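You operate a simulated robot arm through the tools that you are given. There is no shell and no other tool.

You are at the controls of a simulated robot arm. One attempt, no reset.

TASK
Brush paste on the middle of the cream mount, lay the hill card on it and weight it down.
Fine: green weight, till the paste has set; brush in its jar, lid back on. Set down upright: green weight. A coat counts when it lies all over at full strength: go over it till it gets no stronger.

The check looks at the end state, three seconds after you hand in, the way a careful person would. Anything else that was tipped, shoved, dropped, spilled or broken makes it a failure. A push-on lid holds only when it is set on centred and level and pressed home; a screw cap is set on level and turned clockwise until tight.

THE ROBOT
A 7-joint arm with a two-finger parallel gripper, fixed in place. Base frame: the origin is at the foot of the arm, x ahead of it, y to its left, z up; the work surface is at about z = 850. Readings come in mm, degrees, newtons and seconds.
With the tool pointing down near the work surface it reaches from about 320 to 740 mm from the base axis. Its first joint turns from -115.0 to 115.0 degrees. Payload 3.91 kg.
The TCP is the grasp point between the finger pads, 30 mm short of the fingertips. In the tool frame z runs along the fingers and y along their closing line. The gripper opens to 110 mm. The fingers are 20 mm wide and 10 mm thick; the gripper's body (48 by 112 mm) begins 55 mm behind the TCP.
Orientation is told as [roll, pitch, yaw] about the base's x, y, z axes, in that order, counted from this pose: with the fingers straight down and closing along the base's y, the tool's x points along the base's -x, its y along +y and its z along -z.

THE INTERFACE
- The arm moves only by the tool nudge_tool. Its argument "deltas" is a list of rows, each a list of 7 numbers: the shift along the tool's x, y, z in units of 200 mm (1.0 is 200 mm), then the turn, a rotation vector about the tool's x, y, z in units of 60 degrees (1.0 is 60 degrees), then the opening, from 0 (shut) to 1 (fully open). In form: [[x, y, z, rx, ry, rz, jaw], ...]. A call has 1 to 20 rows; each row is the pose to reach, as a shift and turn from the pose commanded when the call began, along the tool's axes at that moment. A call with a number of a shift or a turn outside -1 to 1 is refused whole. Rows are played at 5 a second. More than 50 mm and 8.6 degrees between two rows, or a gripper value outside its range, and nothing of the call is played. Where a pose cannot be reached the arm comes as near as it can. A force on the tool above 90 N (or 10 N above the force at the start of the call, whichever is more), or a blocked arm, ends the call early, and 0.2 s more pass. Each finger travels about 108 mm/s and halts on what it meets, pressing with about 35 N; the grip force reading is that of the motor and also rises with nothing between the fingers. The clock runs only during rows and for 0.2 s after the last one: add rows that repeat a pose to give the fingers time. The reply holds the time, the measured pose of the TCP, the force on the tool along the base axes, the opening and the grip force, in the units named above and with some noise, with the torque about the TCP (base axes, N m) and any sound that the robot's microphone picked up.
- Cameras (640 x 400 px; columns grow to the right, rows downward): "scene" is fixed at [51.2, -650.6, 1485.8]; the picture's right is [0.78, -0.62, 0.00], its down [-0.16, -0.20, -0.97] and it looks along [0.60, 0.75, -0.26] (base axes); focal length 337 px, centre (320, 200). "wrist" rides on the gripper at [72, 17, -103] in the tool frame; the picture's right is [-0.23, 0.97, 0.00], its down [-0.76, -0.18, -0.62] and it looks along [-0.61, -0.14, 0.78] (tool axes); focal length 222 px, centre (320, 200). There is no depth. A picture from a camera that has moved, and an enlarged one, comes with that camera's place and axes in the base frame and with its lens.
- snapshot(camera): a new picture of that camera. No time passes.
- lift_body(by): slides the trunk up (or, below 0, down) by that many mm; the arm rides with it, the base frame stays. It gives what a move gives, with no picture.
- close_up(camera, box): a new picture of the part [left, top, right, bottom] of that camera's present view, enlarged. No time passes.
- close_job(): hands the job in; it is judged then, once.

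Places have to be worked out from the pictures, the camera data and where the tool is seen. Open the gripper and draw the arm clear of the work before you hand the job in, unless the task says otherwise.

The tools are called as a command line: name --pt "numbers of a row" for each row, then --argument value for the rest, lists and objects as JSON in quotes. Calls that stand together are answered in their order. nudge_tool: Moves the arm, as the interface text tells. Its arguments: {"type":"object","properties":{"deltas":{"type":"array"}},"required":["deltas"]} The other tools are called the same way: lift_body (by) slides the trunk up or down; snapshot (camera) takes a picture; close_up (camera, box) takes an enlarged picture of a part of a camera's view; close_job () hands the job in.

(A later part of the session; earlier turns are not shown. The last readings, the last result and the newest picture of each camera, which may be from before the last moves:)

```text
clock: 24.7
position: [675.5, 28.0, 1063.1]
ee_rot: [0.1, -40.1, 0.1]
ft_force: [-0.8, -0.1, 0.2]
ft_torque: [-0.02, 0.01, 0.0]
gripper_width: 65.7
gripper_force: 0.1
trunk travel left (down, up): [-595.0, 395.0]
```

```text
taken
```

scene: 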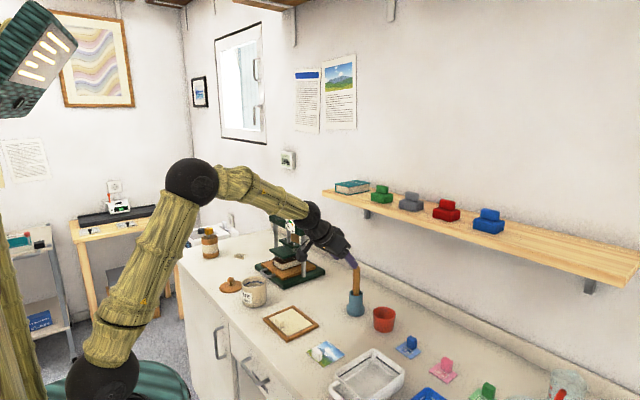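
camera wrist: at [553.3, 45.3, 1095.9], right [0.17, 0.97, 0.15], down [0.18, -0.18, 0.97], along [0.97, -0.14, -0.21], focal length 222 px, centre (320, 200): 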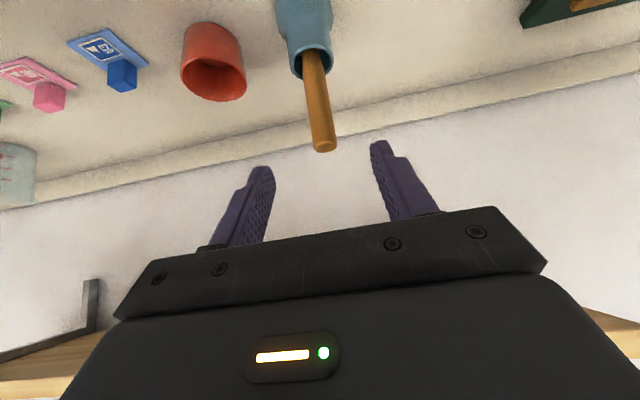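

The handle is in line with the fingers' mid-column. I advance to about (739, 28, 978) around the handle.

nudge_tool --pt "0.006 0 0.12 0 0 0 0.6" --pt "0.012 0 0.24 0 0 0 0.6" --pt "0.018 0 0.36 0 0 0 0.6" --pt "0.024 0 0.46 0 0 0 0.6" --pt "0.027 0 0.526 0 0 0 0.6" --pt "0.027 0 0.526 0 0 0 0.6"

snapshot --camera "wrist"

close_up --camera "scene" --box '[310, 225, 406, 325]'

```text
clock: 26.1
position: [739.5, 29.9, 976.5]
ee_rot: [-0.1, -40.1, 0.2]
ft_force: [-0.4, 0.7, -0.4]
ft_torque: [0.0, -0.03, -0.03]
gripper_width: 66.1
gripper_force: 0.0
trunk travel left (down, up): [-595.0, 395.0]
```

```text
taken
camera wrist: at [616.8, 46.9, 1009.3], right [0.17, 0.97, 0.15], down [0.18, -0.18, 0.97], along [0.97, -0.14, -0.21], focal length 222 px, centre (320, 200)
```

wrist: 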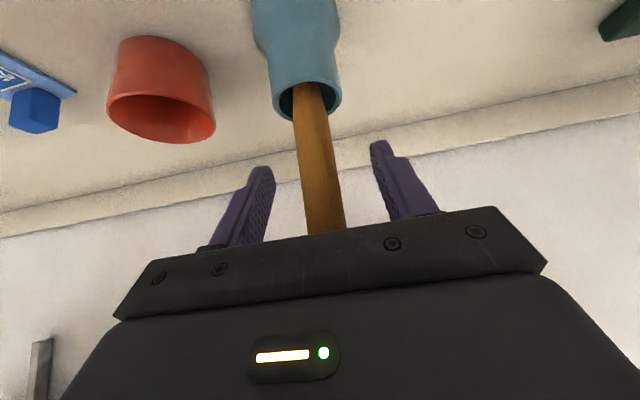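

```text
4.00 times, centred on (358, 275) of scene
camera zoom: at [51.2, -650.6, 1485.8], right [0.78, -0.62, 0.0], down [-0.16, -0.2, -0.97], along [0.6, 0.75, -0.26], focal length 1348 px, centre (168, -100)
```

zoom: 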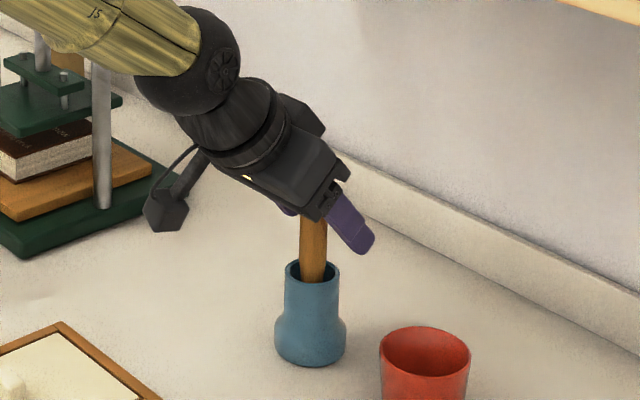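

The handle sits between the fingers, slightly toward the palm. I back off about 6 mm in x and close on it.

nudge_tool --pt "0.023 0 -0.019 0 0 0 0.6" --pt "0.023 0 -0.019 0 0 0 0.0" --pt "0.023 0 -0.019 0 0 0 0.0" --pt "0.023 0 -0.019 0 0 0 0.0"

snapshot --camera "wrist"

```text
clock: 27.1
position: [733.5, 29.8, 976.4]
ee_rot: [0.0, -40.0, 0.1]
ft_force: [-0.8, -1.0, 0.4]
ft_torque: [0.01, -0.01, 0.01]
gripper_width: 20.5
gripper_force: 35.0
trunk travel left (down, up): [-595.0, 395.0]
```

```text
taken
camera wrist: at [610.7, 47.2, 1009.6], right [0.17, 0.97, 0.15], down [0.18, -0.18, 0.97], along [0.97, -0.14, -0.21], focal length 222 px, centre (320, 200)
```

wrist: 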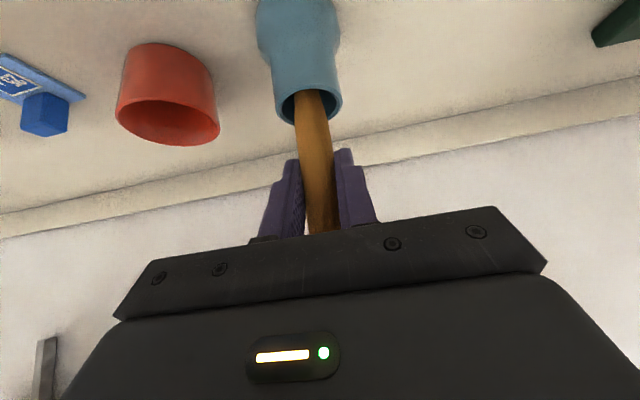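

The handle is held at 20.5 mm, with the grip pose (733.5, 29.8, 976.4) noted for putting it back. I lift it vertically.

nudge_tool --pt "-0.064 0 -0.077 0 0 0 0.0" --pt "-0.129 0 -0.153 0 0 0 0.0" --pt "-0.193 0 -0.23 0 0 0 0.0" --pt "-0.257 0 -0.306 0 0 0 0.0" --pt "-0.305 0 -0.364 0 0 0 0.0" --pt "-0.305 0 -0.364 0 0 0 0.0"

snapshot --camera "wrist"

close_up --camera "scene" --box '[310, 205, 406, 325]'

```text
clock: 28.5
position: [734.0, 31.2, 1071.1]
ee_rot: [0.0, -40.1, 0.2]
ft_force: [0.3, 0.2, -0.8]
ft_torque: [0.01, 0.0, -0.03]
gripper_width: 20.5
gripper_force: 34.4
trunk travel left (down, up): [-595.0, 395.0]
```

```text
taken
camera wrist: at [611.5, 48.1, 1103.4], right [0.17, 0.97, 0.15], down [0.18, -0.18, 0.97], along [0.97, -0.14, -0.21], focal length 222 px, centre (320, 200)
```

wrist: 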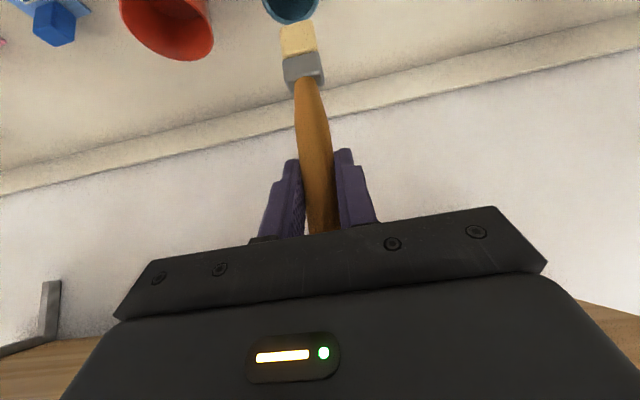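

```text
3.33 times, centred on (358, 265) of scene
camera zoom: at [51.2, -650.6, 1485.8], right [0.78, -0.62, 0.0], down [-0.16, -0.2, -0.97], along [0.6, 0.75, -0.26], focal length 1123 px, centre (193, -17)
```

zoom: 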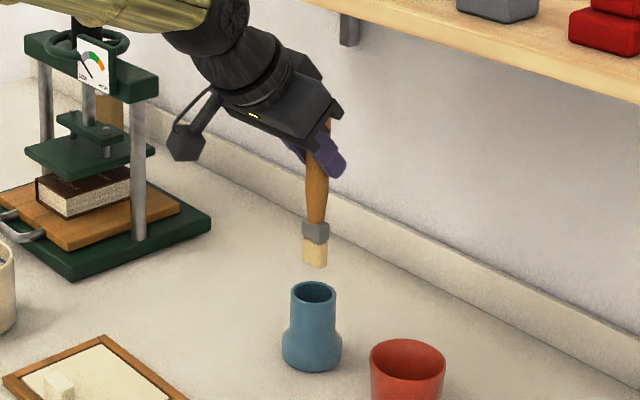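

The brush is out, its tip about 120 mm below the TCP. I carry it toward the paste pot at safe height.

nudge_tool --pt "0.087 0.129 -0.105 0 0 0 0.0" --pt "0.174 0.258 -0.209 0 0 0 0.0" --pt "0.262 0.387 -0.314 0 0 0 0.0" --pt "0.349 0.516 -0.418 0 0 0 0.0" --pt "0.436 0.645 -0.523 0 0 0 0.0" --pt "0.504 0.774 -0.58 0 0 0 0.0" --pt "0.572 0.9 -0.636 0 0 0 0.0" --pt "0.572 0.9 -0.636 0 0 0 0.0"

snapshot --camera "wrist"

close_up --camera "scene" --box '[200, 190, 340, 350]'

```text
clock: 30.3
position: [565.5, 210.1, 1094.0]
ee_rot: [0.0, -40.1, 0.2]
ft_force: [-0.3, 0.2, -0.8]
ft_torque: [-0.02, 0.02, 0.05]
gripper_width: 20.4
gripper_force: 35.1
trunk travel left (down, up): [-595.0, 395.0]
```

```text
taken
camera wrist: at [442.2, 227.9, 1127.1], right [0.17, 0.97, 0.15], down [0.18, -0.18, 0.97], along [0.97, -0.14, -0.21], focal length 222 px, centre (320, 200)
```

wrist: 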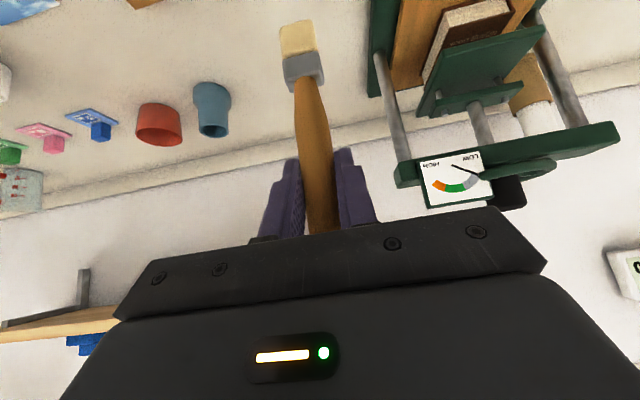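

```text
2.50 times, centred on (270, 270) of scene
camera zoom: at [51.2, -650.6, 1485.8], right [0.78, -0.62, 0.0], down [-0.16, -0.2, -0.97], along [0.6, 0.75, -0.26], focal length 842 px, centre (445, 25)
```

zoom: 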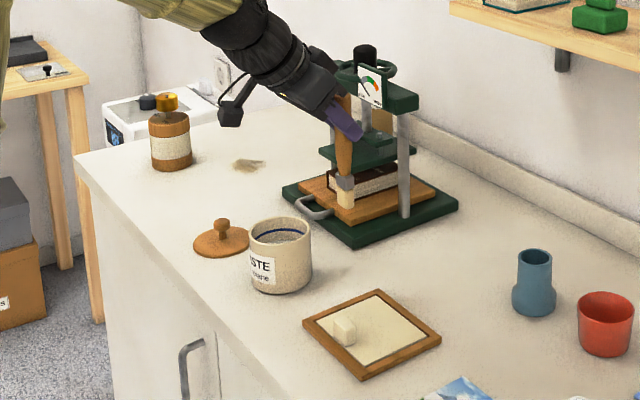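

The brush hangs vertical with its tip right below the TCP. I move on above the pot's centre (512, 289).

nudge_tool --pt "0.068 0.13 -0.057 0 0 0 0.0" --pt "0.137 0.26 -0.115 0 0 0 0.0" --pt "0.205 0.392 -0.172 0 0 0 0.0" --pt "0.205 0.392 -0.172 0 0 0 0.0"

snapshot --camera "wrist"

close_up --camera "scene" --box '[210, 210, 300, 310]'

```text
clock: 31.3
position: [511.5, 289.0, 1095.1]
ee_rot: [0.0, -39.9, 0.1]
ft_force: [-0.8, 0.0, 0.5]
ft_torque: [0.0, -0.01, -0.02]
gripper_width: 20.6
gripper_force: 34.9
trunk travel left (down, up): [-595.0, 395.0]
```

```text
taken
camera wrist: at [387.6, 306.4, 1128.4], right [0.17, 0.97, 0.15], down [0.18, -0.18, 0.97], along [0.97, -0.14, -0.21], focal length 222 px, centre (320, 200)
```

wrist: 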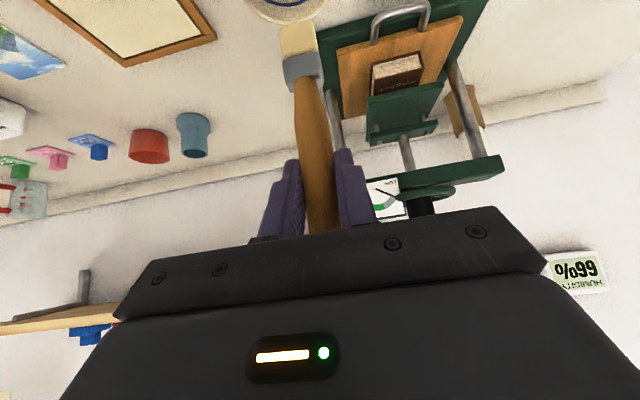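

```text
4.00 times, centred on (255, 260) of scene
camera zoom: at [51.2, -650.6, 1485.8], right [0.78, -0.62, 0.0], down [-0.16, -0.2, -0.97], along [0.6, 0.75, -0.26], focal length 1348 px, centre (580, -40)
```

zoom: 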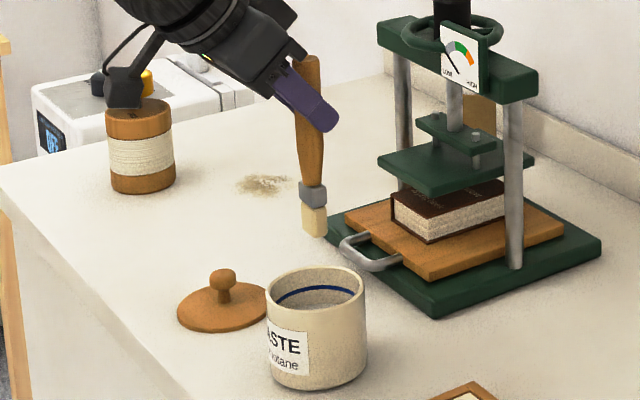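

The brush is above the opening's centre. I lower it vertically by 95 mm so the bristles enter the paste (surface estimated near z 893).

nudge_tool --pt "0.08 0 0.096 0 0 0 0.0" --pt "0.16 0 0.191 0 0 0 0.0" --pt "0.24 0 0.287 0 0 0 0.0" --pt "0.275 0 0.328 0 0 0 0.0" --pt "0.305 0 0.364 0 0 0 0.0" --pt "0.305 0 0.364 0 0 0 0.0"

close_up --camera "scene" --box '[210, 220, 300, 310]'

```text
clock: 32.7
position: [510.8, 289.4, 1004.5]
ee_rot: [0.4, -40.2, -0.2]
ft_force: [2.1, -0.3, 33.3]
ft_torque: [0.01, -0.4, 0.0]
gripper_width: 20.7
gripper_force: 34.9
trunk travel left (down, up): [-595.0, 395.0]
```

```text
4.44 times, centred on (255, 265) of scene
camera zoom: at [51.2, -650.6, 1485.8], right [0.78, -0.62, 0.0], down [-0.16, -0.2, -0.97], along [0.6, 0.75, -0.26], focal length 1498 px, centre (609, -89)
```

zoom: 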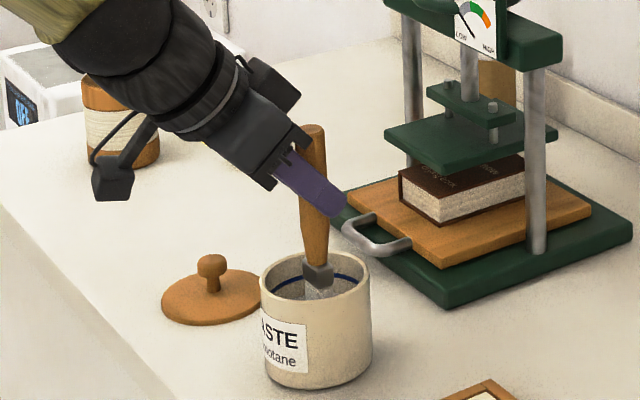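

The bristles press on the paste (33 N upward), so its surface is around z 884. I back off and lift out to look at the bristles.

nudge_tool --pt "-0.02 0 -0.024 0 0 0 0.0" --pt "-0.06 0 -0.072 0 0 0 0.0" --pt "-0.14 0 -0.167 0 0 0 0.0" --pt "-0.22 0 -0.262 0 0 0 0.0" --pt "-0.29 0 -0.345 0 0 0 0.0" --pt "-0.29 0 -0.345 0 0 0 0.0"

close_up --camera "scene" --box '[210, 210, 300, 310]'

close_up --camera "scene" --box '[235, 240, 275, 280]'

close_up --camera "wrist" --box '[240, 0, 380, 100]'

```text
clock: 34.1
position: [508.9, 288.9, 1090.5]
ee_rot: [-0.1, -40.0, 0.1]
ft_force: [0.6, -0.6, -0.9]
ft_torque: [0.03, 0.0, -0.02]
gripper_width: 20.1
gripper_force: 34.7
trunk travel left (down, up): [-595.0, 395.0]
```

```text
4.00 times, centred on (255, 260) of scene
camera zoom: at [51.2, -650.6, 1485.8], right [0.78, -0.62, 0.0], down [-0.16, -0.2, -0.97], along [0.6, 0.75, -0.26], focal length 1348 px, centre (580, -40)
```

zoom: 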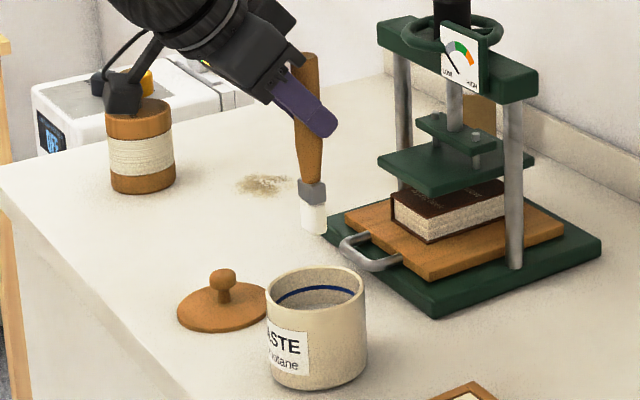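

```text
10.00 times, centred on (255, 260) of scene
camera zoom: at [51.2, -650.6, 1485.8], right [0.78, -0.62, 0.0], down [-0.16, -0.2, -0.97], along [0.6, 0.75, -0.26], focal length 3370 px, centre (970, -400)
```

zoom: 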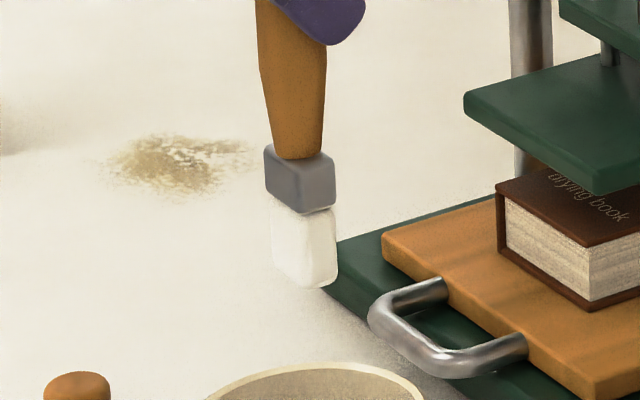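

```text
4.00 times, centred on (310, 50) of wrist
camera zoom: at [386.7, 306.9, 1123.7], right [0.17, 0.97, 0.15], down [0.18, -0.18, 0.97], along [0.97, -0.14, -0.21], focal length 888 px, centre (360, 800)
```

zoom: 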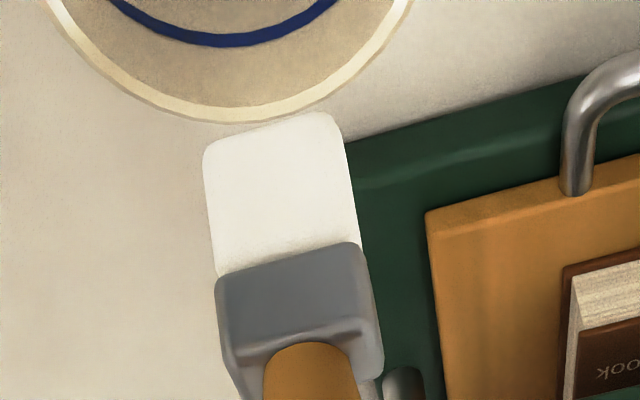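

The bristles are now fully white with paste. Before brushing I measure the mount, its grip block and the card with high-zoom scene pictures.

close_up --camera "scene" --box '[259, 302, 323, 342]'

close_up --camera "scene" --box '[293, 335, 357, 375]'

```text
10.00 times, centred on (291, 322) of scene
camera zoom: at [51.2, -650.6, 1485.8], right [0.78, -0.62, 0.0], down [-0.16, -0.2, -0.97], along [0.6, 0.75, -0.26], focal length 3370 px, centre (610, -1020)
```

zoom: 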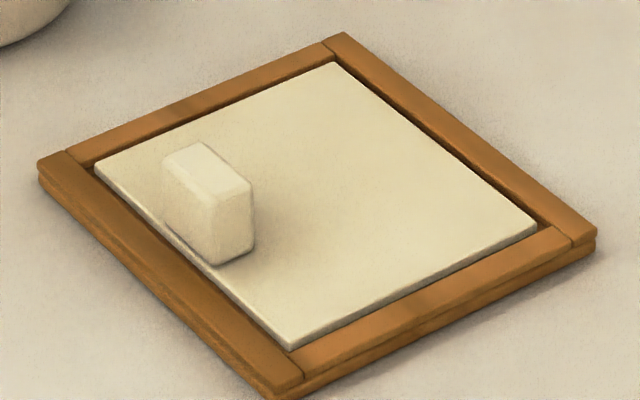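

```text
10.00 times, centred on (325, 355) of scene
camera zoom: at [51.2, -650.6, 1485.8], right [0.78, -0.62, 0.0], down [-0.16, -0.2, -0.97], along [0.6, 0.75, -0.26], focal length 3370 px, centre (270, -1350)
```

zoom: 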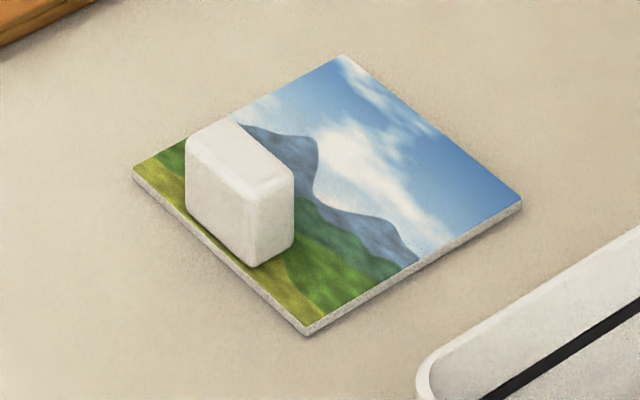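

From both cameras the mount's top lies at about x 495–585, y 55–165 (middle (540, 110)), its grip block at x 495–512; the card is about 74×75 mm. I carry the loaded brush over the mount and come down to about 35 mm above it.

nudge_tool --pt "-0.03 -0.179 0.025 0 0 0 0.0" --pt "-0.06 -0.358 0.05 0 0 0 0.0" --pt "-0.09 -0.537 0.075 0 0 0 0.0" --pt "-0.12 -0.716 0.1 0 0 0 0.0" --pt "-0.149 -0.895 0.125 0 0 0 0.0" --pt "-0.063 -0.895 0.227 0 0 0 0.0" --pt "0.022 -0.895 0.329 0 0 0 0.0" --pt "0.108 -0.895 0.431 0 0 0 0.0" --pt "0.108 -0.895 0.431 0 0 0 0.0"

snapshot --camera "wrist"

close_up --camera "scene" --box '[243, 262, 339, 342]'

```text
clock: 36.1
position: [553.0, 110.0, 1008.7]
ee_rot: [0.0, -40.1, 0.1]
ft_force: [0.4, -0.5, -0.5]
ft_torque: [-0.01, 0.02, 0.06]
gripper_width: 20.1
gripper_force: 34.8
trunk travel left (down, up): [-595.0, 395.0]
```

```text
taken
camera wrist: at [428.5, 127.2, 1041.7], right [0.17, 0.97, 0.15], down [0.18, -0.18, 0.97], along [0.97, -0.14, -0.21], focal length 222 px, centre (320, 200)
```

wrist: 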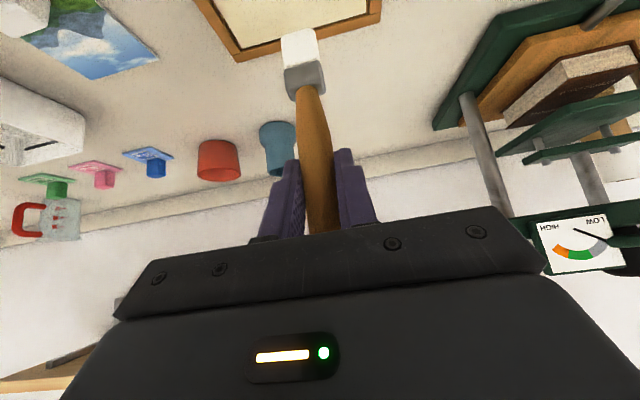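

```text
5.00 times, centred on (291, 302) of scene
camera zoom: at [51.2, -650.6, 1485.8], right [0.78, -0.62, 0.0], down [-0.16, -0.2, -0.97], along [0.6, 0.75, -0.26], focal length 1685 px, centre (465, -310)
```

zoom: 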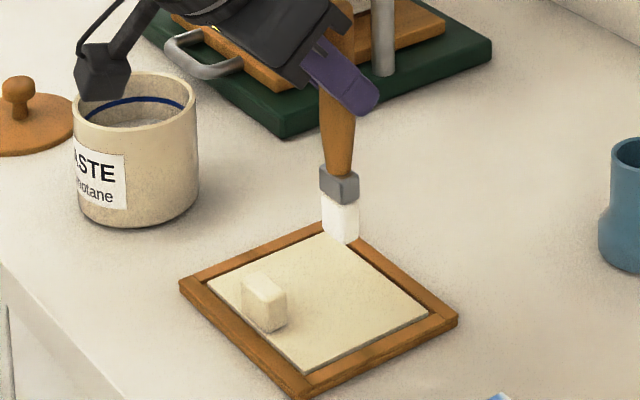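

The brush tip is over about (552, 111). I lower 28 mm, then feel for contact in 1 mm steps.

nudge_tool --pt "0.045 0 0.0535 0 0 0 0.0" --pt "0.09 0 0.107 0 0 0 0.0" --pt "0.0964 0 0.1146 0 0 0 0.0" --pt "0.1028 0 0.1222 0 0 0 0.0" --pt "0.1028 0 0.1222 0 0 0 0.0"

close_up --camera "scene" --box '[251, 282, 331, 342]'

```text
clock: 37.3
position: [550.7, 110.8, 977.5]
ee_rot: [0.0, -40.1, 0.1]
ft_force: [-0.1, 0.7, -0.5]
ft_torque: [-0.01, -0.02, 0.03]
gripper_width: 20.3
gripper_force: 34.8
trunk travel left (down, up): [-595.0, 395.0]
```

```text
6.67 times, centred on (291, 312) of scene
camera zoom: at [51.2, -650.6, 1485.8], right [0.78, -0.62, 0.0], down [-0.16, -0.2, -0.97], along [0.6, 0.75, -0.26], focal length 2247 px, centre (513, -547)
```

zoom: 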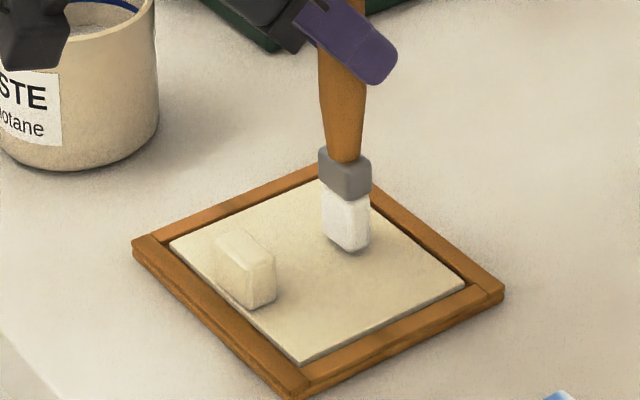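

No contact yet; the tip is just above the mount. I go on in 1 mm steps.

nudge_tool --pt "0.0032 0 0.0038 0 0 0 0.0" --pt "0.0064 0 0.0077 0 0 0 0.0" --pt "0.0096 0 0.0115 0 0 0 0.0" --pt "0.0096 0 0.0115 0 0 0 0.0"

close_up --camera "scene" --box '[259, 302, 323, 342]'

```text
clock: 38.3
position: [550.2, 109.7, 975.6]
ee_rot: [0.0, -40.0, 0.2]
ft_force: [-0.3, 0.6, -0.4]
ft_torque: [-0.02, 0.01, 0.0]
gripper_width: 20.4
gripper_force: 35.1
trunk travel left (down, up): [-595.0, 395.0]
```

```text
10.00 times, centred on (291, 322) of scene
camera zoom: at [51.2, -650.6, 1485.8], right [0.78, -0.62, 0.0], down [-0.16, -0.2, -0.97], along [0.6, 0.75, -0.26], focal length 3370 px, centre (610, -1020)
```

zoom: 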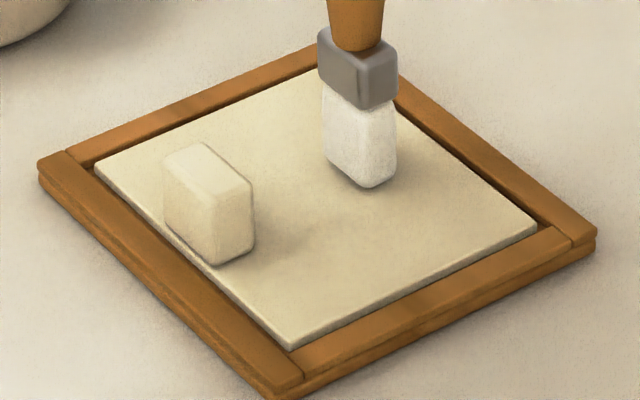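

Still no contact force. I continue lowering in 1 mm steps.

nudge_tool --pt "0.0032 0 0.0038 0 0 0 0.0" --pt "0.0064 0 0.0077 0 0 0 0.0" --pt "0.0096 0 0.0115 0 0 0 0.0" --pt "0.0096 0 0.0115 0 0 0 0.0"

close_up --camera "scene" --box '[259, 302, 323, 342]'

```text
clock: 39.3
position: [550.5, 109.7, 974.0]
ee_rot: [0.1, -40.3, 0.1]
ft_force: [-0.1, -2.0, 14.3]
ft_torque: [-0.12, -0.09, 0.01]
gripper_width: 20.3
gripper_force: 35.3
trunk travel left (down, up): [-595.0, 395.0]
```

```text
10.00 times, centred on (291, 322) of scene
camera zoom: at [51.2, -650.6, 1485.8], right [0.78, -0.62, 0.0], down [-0.16, -0.2, -0.97], along [0.6, 0.75, -0.26], focal length 3370 px, centre (610, -1020)
```

zoom: 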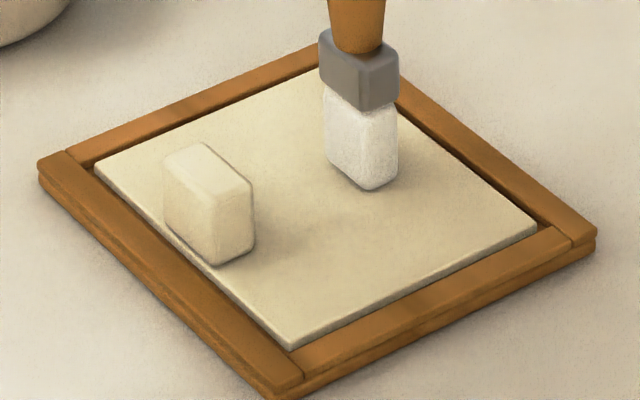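

Contact made at 14 N; measured against the mount's corners the bristles' centre lies near (560, 112), about 8 mm beyond the TCP in x. I ease off 1 mm and make a first stroke along x.

nudge_tool --pt "-0.0339 0.03 0.0219 0 0 0 0.0" --pt "-0.0645 0.03 0.0476 0 0 0 0.0" --pt "-0.0339 0.03 0.0219 0 0 0 0.0" --pt "-0.0032 0.03 -0.0038 0 0 0 0.0" --pt "0.0274 0.03 -0.0295 0 0 0 0.0" --pt "0.0581 0.03 -0.0552 0 0 0 0.0" --pt "0.0887 0.03 -0.081 0 0 0 0.0" --pt "0.1194 0.03 -0.1067 0 0 0 0.0" --pt "0.1423 0.03 -0.126 0 0 0 0.0"

close_up --camera "scene" --box '[259, 302, 323, 342]'

```text
clock: 41.3
position: [511.1, 116.3, 974.1]
ee_rot: [0.0, -40.0, 0.0]
ft_force: [3.0, -0.6, 12.8]
ft_torque: [-0.06, -0.47, -0.01]
gripper_width: 20.6
gripper_force: 35.3
trunk travel left (down, up): [-595.0, 395.0]
```

```text
10.00 times, centred on (291, 322) of scene
camera zoom: at [51.2, -650.6, 1485.8], right [0.78, -0.62, 0.0], down [-0.16, -0.2, -0.97], along [0.6, 0.75, -0.26], focal length 3370 px, centre (610, -1020)
```

zoom: 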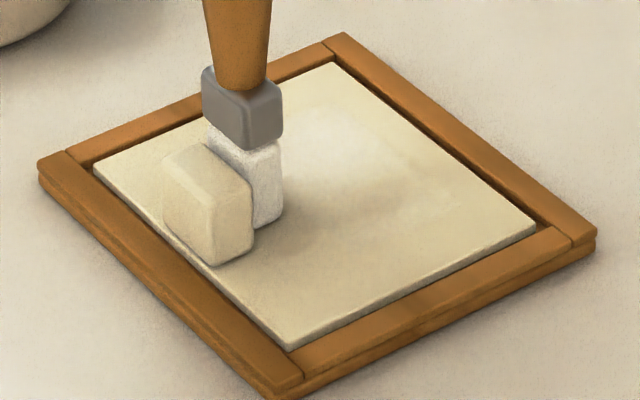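

A faint white coat shows where the brush passed. I now sweep lanes over the whole middle (x about 515–585, y about 74–146).

nudge_tool --pt "-0.0613 0 0.0514 0 0 0 0" --pt "-0.1149 0 0.0965 0 0 0 0" --pt "-0.1685 0 0.1415 0 0 0 0" --pt "-0.2221 0 0.1865 0 0 0 0" --pt "-0.2221 -0.085 0.1865 0 0 0 0" --pt "-0.1685 -0.085 0.1415 0 0 0 0" --pt "-0.1149 -0.085 0.0965 0 0 0 0" --pt "-0.0613 -0.085 0.0514 0 0 0 0" --pt "-0.0077 -0.085 0.0064 0 0 0 0" --pt "-0.0077 -0.165 0.0064 0 0 0 0" --pt "-0.0613 -0.165 0.0514 0 0 0 0" --pt "-0.1149 -0.165 0.0965 0 0 0 0" --pt "-0.1685 -0.165 0.1415 0 0 0 0" --pt "-0.2221 -0.165 0.1865 0 0 0 0" --pt "-0.2221 -0.04 0.1865 0 0 0 0" --pt "-0.2221 0.085 0.1865 0 0 0 0" --pt "-0.1685 0.085 0.1415 0 0 0 0" --pt "-0.1149 0.085 0.0965 0 0 0 0" --pt "-0.0613 0.085 0.0514 0 0 0 0" --pt "-0.0077 0.085 0.0064 0 0 0 0"

close_up --camera "scene" --box '[259, 302, 323, 342]'

```text
clock: 45.5
position: [513.6, 133.3, 973.0]
ee_rot: [0.0, -40.0, 0.2]
ft_force: [-1.6, -0.2, 5.1]
ft_torque: [0.0, 0.13, 0.0]
gripper_width: 20.5
gripper_force: 34.8
trunk travel left (down, up): [-595.0, 395.0]
```

```text
10.00 times, centred on (291, 322) of scene
camera zoom: at [51.2, -650.6, 1485.8], right [0.78, -0.62, 0.0], down [-0.16, -0.2, -0.97], along [0.6, 0.75, -0.26], focal length 3370 px, centre (610, -1020)
```

zoom: 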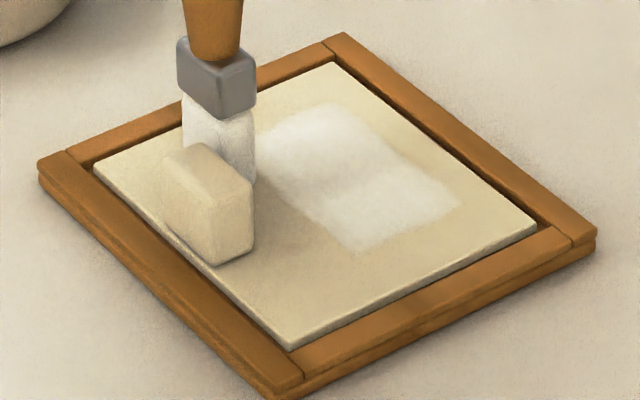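

A clear white patch is forming. I lift the brush 50 mm to see the coat unobstructed.

nudge_tool --pt "-0.08 0 -0.096 0 0 0 0" --pt "-0.161 0 -0.1915 0 0 0 0" --pt "-0.241 0 -0.287 0 0 0 0" --pt "-0.241 0 -0.287 0 0 0 0"

close_up --camera "scene" --box '[259, 302, 323, 342]'

close_up --camera "wrist" --box '[240, 0, 400, 100]'

close_up --camera "scene" --box '[243, 262, 323, 322]'

```text
clock: 46.5
position: [514.2, 131.4, 1047.3]
ee_rot: [0.0, -40.0, 0.1]
ft_force: [-0.2, -0.6, -0.9]
ft_torque: [-0.03, 0.01, -0.03]
gripper_width: 20.4
gripper_force: 34.6
trunk travel left (down, up): [-595.0, 395.0]
```

```text
10.00 times, centred on (291, 322) of scene
camera zoom: at [51.2, -650.6, 1485.8], right [0.78, -0.62, 0.0], down [-0.16, -0.2, -0.97], along [0.6, 0.75, -0.26], focal length 3370 px, centre (610, -1020)
```

zoom: 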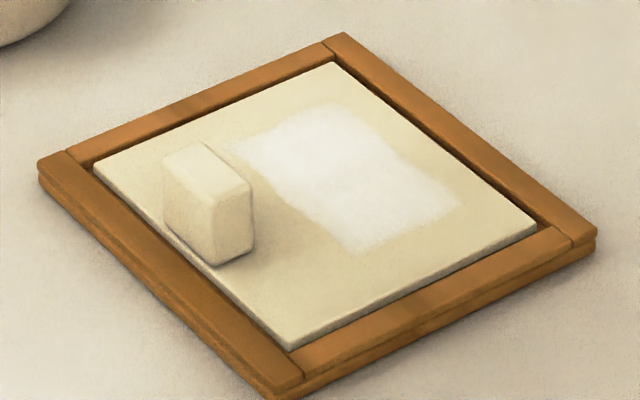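

```text
4.00 times, centred on (320, 50) of wrist
camera zoom: at [392.1, 148.0, 1079.9], right [0.17, 0.97, 0.15], down [0.18, -0.18, 0.97], along [0.97, -0.14, -0.21], focal length 888 px, centre (320, 800)
```

zoom: 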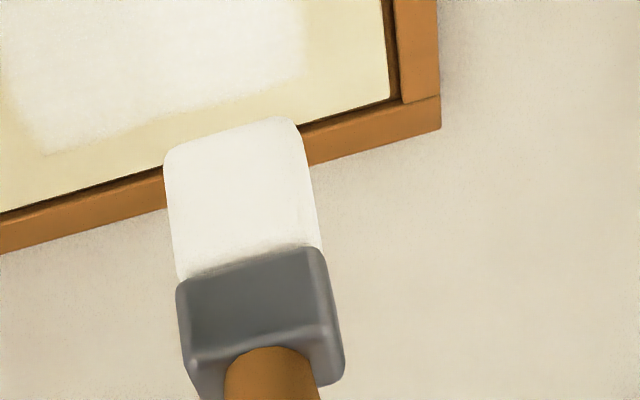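

```text
6.67 times, centred on (283, 292) of scene
camera zoom: at [51.2, -650.6, 1485.8], right [0.78, -0.62, 0.0], down [-0.16, -0.2, -0.97], along [0.6, 0.75, -0.26], focal length 2247 px, centre (567, -413)
```

zoom: 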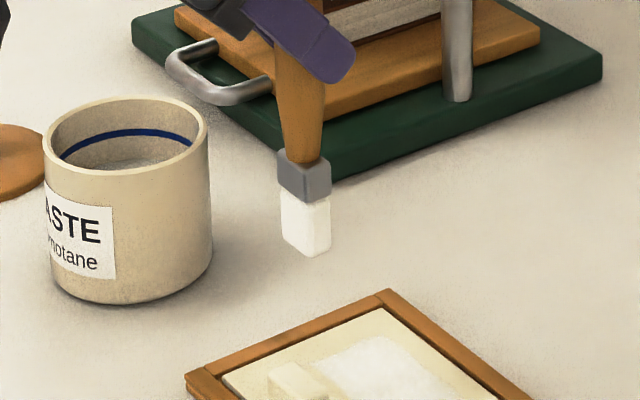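

The coat shows as a distinct patch (about x 534–570, y 77–147), apparently the marked middle. I go back down and brush over it again, lane by lane.

nudge_tool --pt "0.0975 0.0375 0.1628 0 0 0 0" --pt "0.194 0.0375 0.2776 0 0 0 0" --pt "0.218 0.0375 0.3063 0 0 0 0" --pt "0.1567 0.0375 0.3577 0 0 0 0" --pt "0.0955 0.0375 0.4092 0 0 0 0" --pt "0.0342 0.0375 0.4606 0 0 0 0" --pt "0.0342 -0.0325 0.4606 0 0 0 0" --pt "0.0955 -0.0325 0.4092 0 0 0 0" --pt "0.1567 -0.0325 0.3577 0 0 0 0" --pt "0.218 -0.0325 0.3063 0 0 0 0" --pt "0.218 -0.1025 0.3063 0 0 0 0" --pt "0.1567 -0.1025 0.3577 0 0 0 0" --pt "0.0955 -0.1025 0.4092 0 0 0 0" --pt "0.0342 -0.1025 0.4606 0 0 0 0" --pt "0.0342 -0.1725 0.4606 0 0 0 0" --pt "0.0955 -0.1725 0.4092 0 0 0 0" --pt "0.1567 -0.1725 0.3577 0 0 0 0" --pt "0.218 -0.1725 0.3063 0 0 0 0"

close_up --camera "scene" --box '[259, 302, 323, 342]'

```text
clock: 50.3
position: [519.3, 98.5, 973.4]
ee_rot: [-0.1, -39.9, 0.2]
ft_force: [-0.8, -0.2, 6.4]
ft_torque: [0.04, 0.07, 0.01]
gripper_width: 20.2
gripper_force: 34.7
trunk travel left (down, up): [-595.0, 395.0]
```

```text
10.00 times, centred on (291, 322) of scene
camera zoom: at [51.2, -650.6, 1485.8], right [0.78, -0.62, 0.0], down [-0.16, -0.2, -0.97], along [0.6, 0.75, -0.26], focal length 3370 px, centre (610, -1020)
```

zoom: 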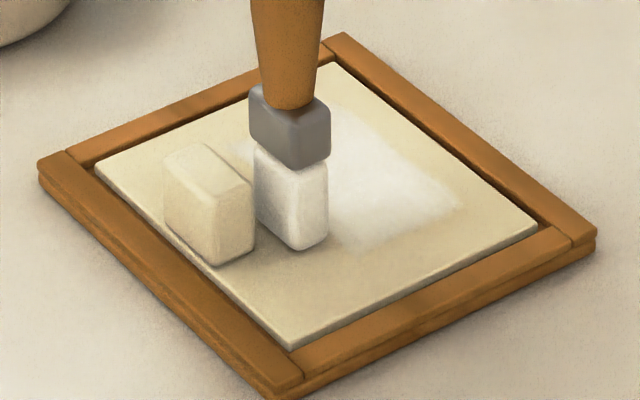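

The patch edges stay the same while it gets whiter. I continue with the remaining lanes and go over it again.

nudge_tool --pt "0 -0.07 0 0 0 0 0" --pt "-0.0613 -0.07 0.0514 0 0 0 0" --pt "-0.1226 -0.07 0.1029 0 0 0 0" --pt "-0.1838 -0.07 0.1543 0 0 0 0" --pt "-0.1838 -0.12 0.1543 0 0 0 0" --pt "-0.1226 -0.12 0.1029 0 0 0 0" --pt "-0.0613 -0.12 0.0514 0 0 0 0" --pt "0 -0.12 0 0 0 0 0" --pt "0 -0.05 0 0 0 0 0" --pt "-0.0613 -0.05 0.0514 0 0 0 0" --pt "-0.1226 -0.05 0.1029 0 0 0 0" --pt "-0.1838 -0.05 0.1543 0 0 0 0" --pt "-0.1838 0.03 0.1543 0 0 0 0" --pt "-0.1226 0.03 0.1029 0 0 0 0" --pt "-0.0613 0.03 0.0514 0 0 0 0" --pt "0 0.03 0 0 0 0 0" --pt "0 0.11 0 0 0 0 0" --pt "-0.0613 0.11 0.0514 0 0 0 0" --pt "-0.1226 0.11 0.1029 0 0 0 0" --pt "-0.1838 0.11 0.1543 0 0 0 0"

close_up --camera "scene" --box '[259, 302, 323, 342]'

```text
clock: 54.5
position: [567.3, 120.1, 971.3]
ee_rot: [0.0, -40.1, 0.1]
ft_force: [0.2, -0.4, 3.0]
ft_torque: [-0.06, -0.08, -0.02]
gripper_width: 20.5
gripper_force: 35.0
trunk travel left (down, up): [-595.0, 395.0]
```

```text
10.00 times, centred on (291, 322) of scene
camera zoom: at [51.2, -650.6, 1485.8], right [0.78, -0.62, 0.0], down [-0.16, -0.2, -0.97], along [0.6, 0.75, -0.26], focal length 3370 px, centre (610, -1020)
```

zoom: 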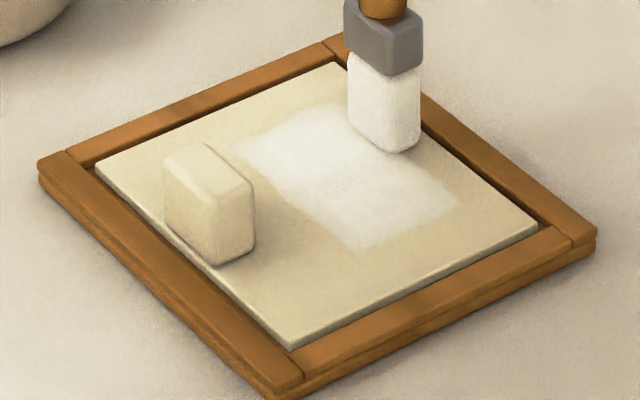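

I make another pass with strokes along y across the patch, pressing slightly more.

nudge_tool --pt "0.0406 0.1 -0.0295 0 0 0 0" --pt "0.0406 0.0225 -0.0295 0 0 0 0" --pt "0.0406 -0.055 -0.0295 0 0 0 0" --pt "0.0406 -0.1325 -0.0295 0 0 0 0" --pt "0.0406 -0.21 -0.0295 0 0 0 0" --pt "0.0789 -0.21 -0.0616 0 0 0 0" --pt "0.0789 -0.1325 -0.0616 0 0 0 0" --pt "0.0789 -0.055 -0.0616 0 0 0 0" --pt "0.0789 0.0225 -0.0616 0 0 0 0" --pt "0.0789 0.1 -0.0616 0 0 0 0" --pt "0.1172 0.1 -0.0938 0 0 0 0" --pt "0.1172 0.0225 -0.0938 0 0 0 0" --pt "0.1172 -0.055 -0.0938 0 0 0 0" --pt "0.1172 -0.1325 -0.0938 0 0 0 0" --pt "0.1172 -0.21 -0.0938 0 0 0 0" --pt "0.1555 -0.21 -0.1259 0 0 0 0" --pt "0.1555 -0.1325 -0.1259 0 0 0 0" --pt "0.1555 -0.055 -0.1259 0 0 0 0" --pt "0.1555 0.0225 -0.1259 0 0 0 0" --pt "0.1555 0.1 -0.1259 0 0 0 0"

close_up --camera "scene" --box '[259, 302, 323, 342]'

```text
clock: 58.7
position: [527.5, 142.6, 972.7]
ee_rot: [-0.1, -40.0, 0.1]
ft_force: [0.2, -0.4, -0.4]
ft_torque: [-0.03, 0.02, 0.01]
gripper_width: 20.2
gripper_force: 34.6
trunk travel left (down, up): [-595.0, 395.0]
```

```text
10.00 times, centred on (291, 322) of scene
camera zoom: at [51.2, -650.6, 1485.8], right [0.78, -0.62, 0.0], down [-0.16, -0.2, -0.97], along [0.6, 0.75, -0.26], focal length 3370 px, centre (610, -1020)
```

zoom: 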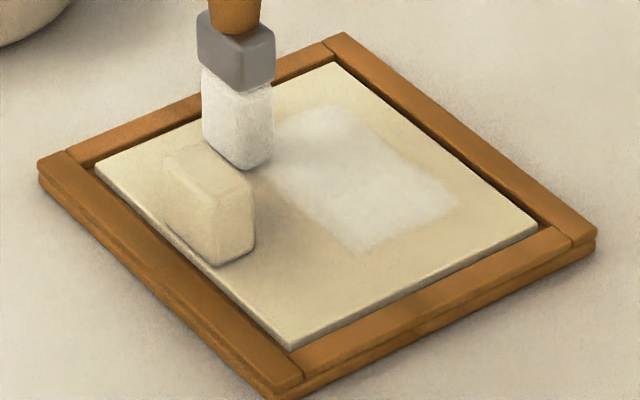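

No contact force now, so the brush has ridden up in the grip a little. I lift it to compare the coat with the earlier unobstructed view.

nudge_tool --pt "-0.08 0 -0.096 0 0 0 0" --pt "-0.161 0 -0.1915 0 0 0 0" --pt "-0.241 0 -0.287 0 0 0 0" --pt "-0.241 0 -0.287 0 0 0 0"

close_up --camera "scene" --box '[259, 302, 323, 342]'

close_up --camera "scene" --box '[243, 262, 323, 322]'

snapshot --camera "wrist"

```text
clock: 59.7
position: [528.4, 141.5, 1044.4]
ee_rot: [0.0, -40.0, 0.1]
ft_force: [-0.4, 0.1, -0.1]
ft_torque: [-0.03, -0.04, 0.0]
gripper_width: 20.2
gripper_force: 35.1
trunk travel left (down, up): [-595.0, 395.0]
```

```text
10.00 times, centred on (291, 322) of scene
camera zoom: at [51.2, -650.6, 1485.8], right [0.78, -0.62, 0.0], down [-0.16, -0.2, -0.97], along [0.6, 0.75, -0.26], focal length 3370 px, centre (610, -1020)
```

zoom: 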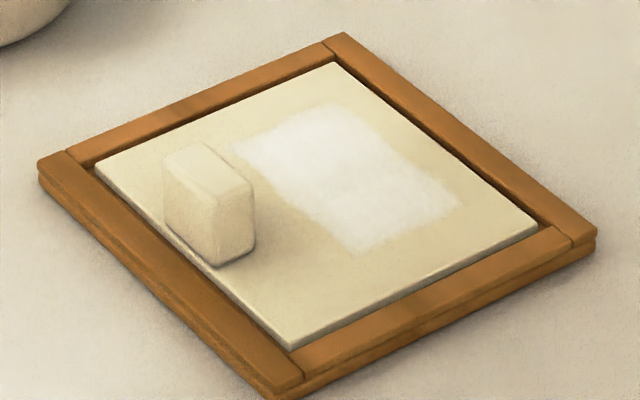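

```text
6.67 times, centred on (283, 292) of scene
camera zoom: at [51.2, -650.6, 1485.8], right [0.78, -0.62, 0.0], down [-0.16, -0.2, -0.97], along [0.6, 0.75, -0.26], focal length 2247 px, centre (567, -413)
```

zoom: 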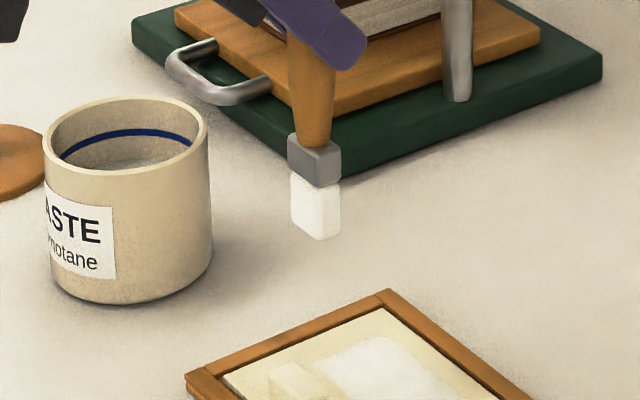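

```text
taken
camera wrist: at [405.1, 159.0, 1077.6], right [0.17, 0.97, 0.15], down [0.18, -0.18, 0.97], along [0.97, -0.14, -0.21], focal length 222 px, centre (320, 200)
```

wrist: 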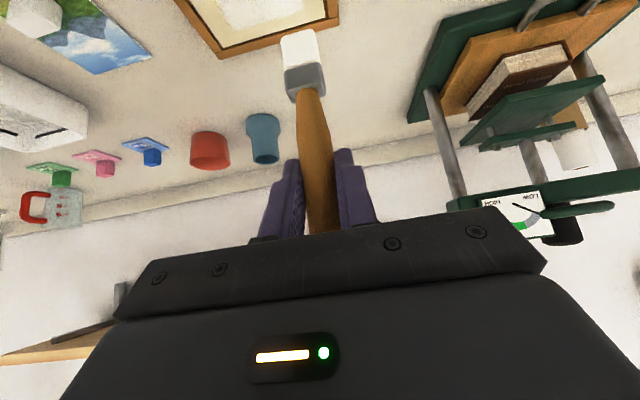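

The coat looks white and even. I zoom in closer on the patch and on the brush.

close_up --camera "scene" --box '[277, 309, 309, 329]'

close_up --camera "wrist" --box '[170, 0, 350, 110]'

```text
16.00 times, centred on (293, 319) of scene
camera zoom: at [51.2, -650.6, 1485.8], right [0.78, -0.62, 0.0], down [-0.16, -0.2, -0.97], along [0.6, 0.75, -0.26], focal length 5392 px, centre (752, -1704)
```

zoom: 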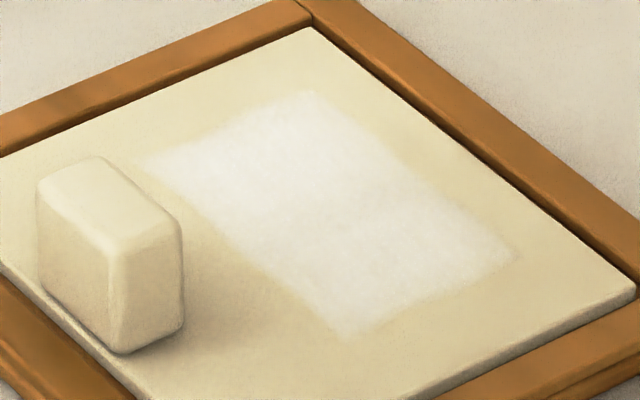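

```text
3.56 times, centred on (260, 55) of wrist
camera zoom: at [405.1, 159.0, 1077.6], right [0.17, 0.97, 0.15], down [0.18, -0.18, 0.97], along [0.97, -0.14, -0.21], focal length 790 px, centre (533, 716)
```

zoom: 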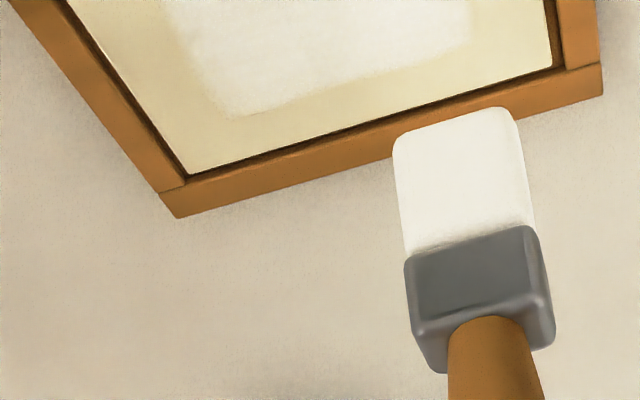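

The upper part (larger y) looks slightly paler. I go down again at that end, a bit deeper, and check the contact force.

nudge_tool --pt "0.08 -0.01 0.096 0 0 0 0" --pt "0.161 -0.01 0.1915 0 0 0 0" --pt "0.241 -0.01 0.287 0 0 0 0" --pt "0.2458 -0.01 0.2927 0 0 0 0" --pt "0.2458 -0.01 0.2927 0 0 0 0"

```text
clock: 60.9
position: [528.2, 140.8, 971.8]
ee_rot: [0.2, -40.2, 0.0]
ft_force: [1.0, 1.4, 14.4]
ft_torque: [0.11, -0.15, -0.01]
gripper_width: 19.9
gripper_force: 35.6
trunk travel left (down, up): [-595.0, 395.0]
```

Good contact at 14 N. I ease slightly and sweep five lanes along x with firm contact.

nudge_tool --pt "0.0214 0 -0.0212 0 0 0 0" --pt "-0.0322 0 0.0238 0 0 0 0" --pt "-0.0897 0 0.072 0 0 0 0" --pt "-0.1471 0 0.1203 0 0 0 0" --pt "-0.1471 -0.065 0.1203 0 0 0 0" --pt "-0.0897 -0.065 0.072 0 0 0 0" --pt "-0.0322 -0.065 0.0238 0 0 0 0" --pt "0.0214 -0.065 -0.0212 0 0 0 0" --pt "0.0214 -0.13 -0.0212 0 0 0 0" --pt "-0.0322 -0.13 0.0238 0 0 0 0" --pt "-0.0897 -0.13 0.072 0 0 0 0" --pt "-0.1471 -0.13 0.1203 0 0 0 0" --pt "-0.1471 -0.195 0.1203 0 0 0 0" --pt "-0.0897 -0.195 0.072 0 0 0 0" --pt "-0.0322 -0.195 0.0238 0 0 0 0" --pt "0.0214 -0.195 -0.0212 0 0 0 0" --pt "0.0214 -0.27 -0.0212 0 0 0 0" --pt "-0.0322 -0.27 0.0238 0 0 0 0" --pt "-0.0897 -0.27 0.072 0 0 0 0" --pt "-0.1471 -0.27 0.1203 0 0 0 0"

close_up --camera "scene" --box '[277, 309, 309, 329]'

```text
clock: 65.1
position: [564.1, 84.2, 970.2]
ee_rot: [0.0, -40.2, 0.1]
ft_force: [-3.8, -0.4, 17.1]
ft_torque: [-0.01, 0.32, 0.02]
gripper_width: 20.5
gripper_force: 35.0
trunk travel left (down, up): [-595.0, 395.0]
```

```text
16.00 times, centred on (293, 319) of scene
camera zoom: at [51.2, -650.6, 1485.8], right [0.78, -0.62, 0.0], down [-0.16, -0.2, -0.97], along [0.6, 0.75, -0.26], focal length 5392 px, centre (752, -1704)
```

zoom: 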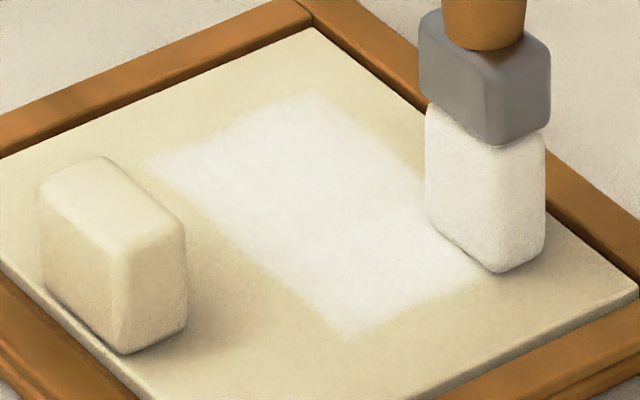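

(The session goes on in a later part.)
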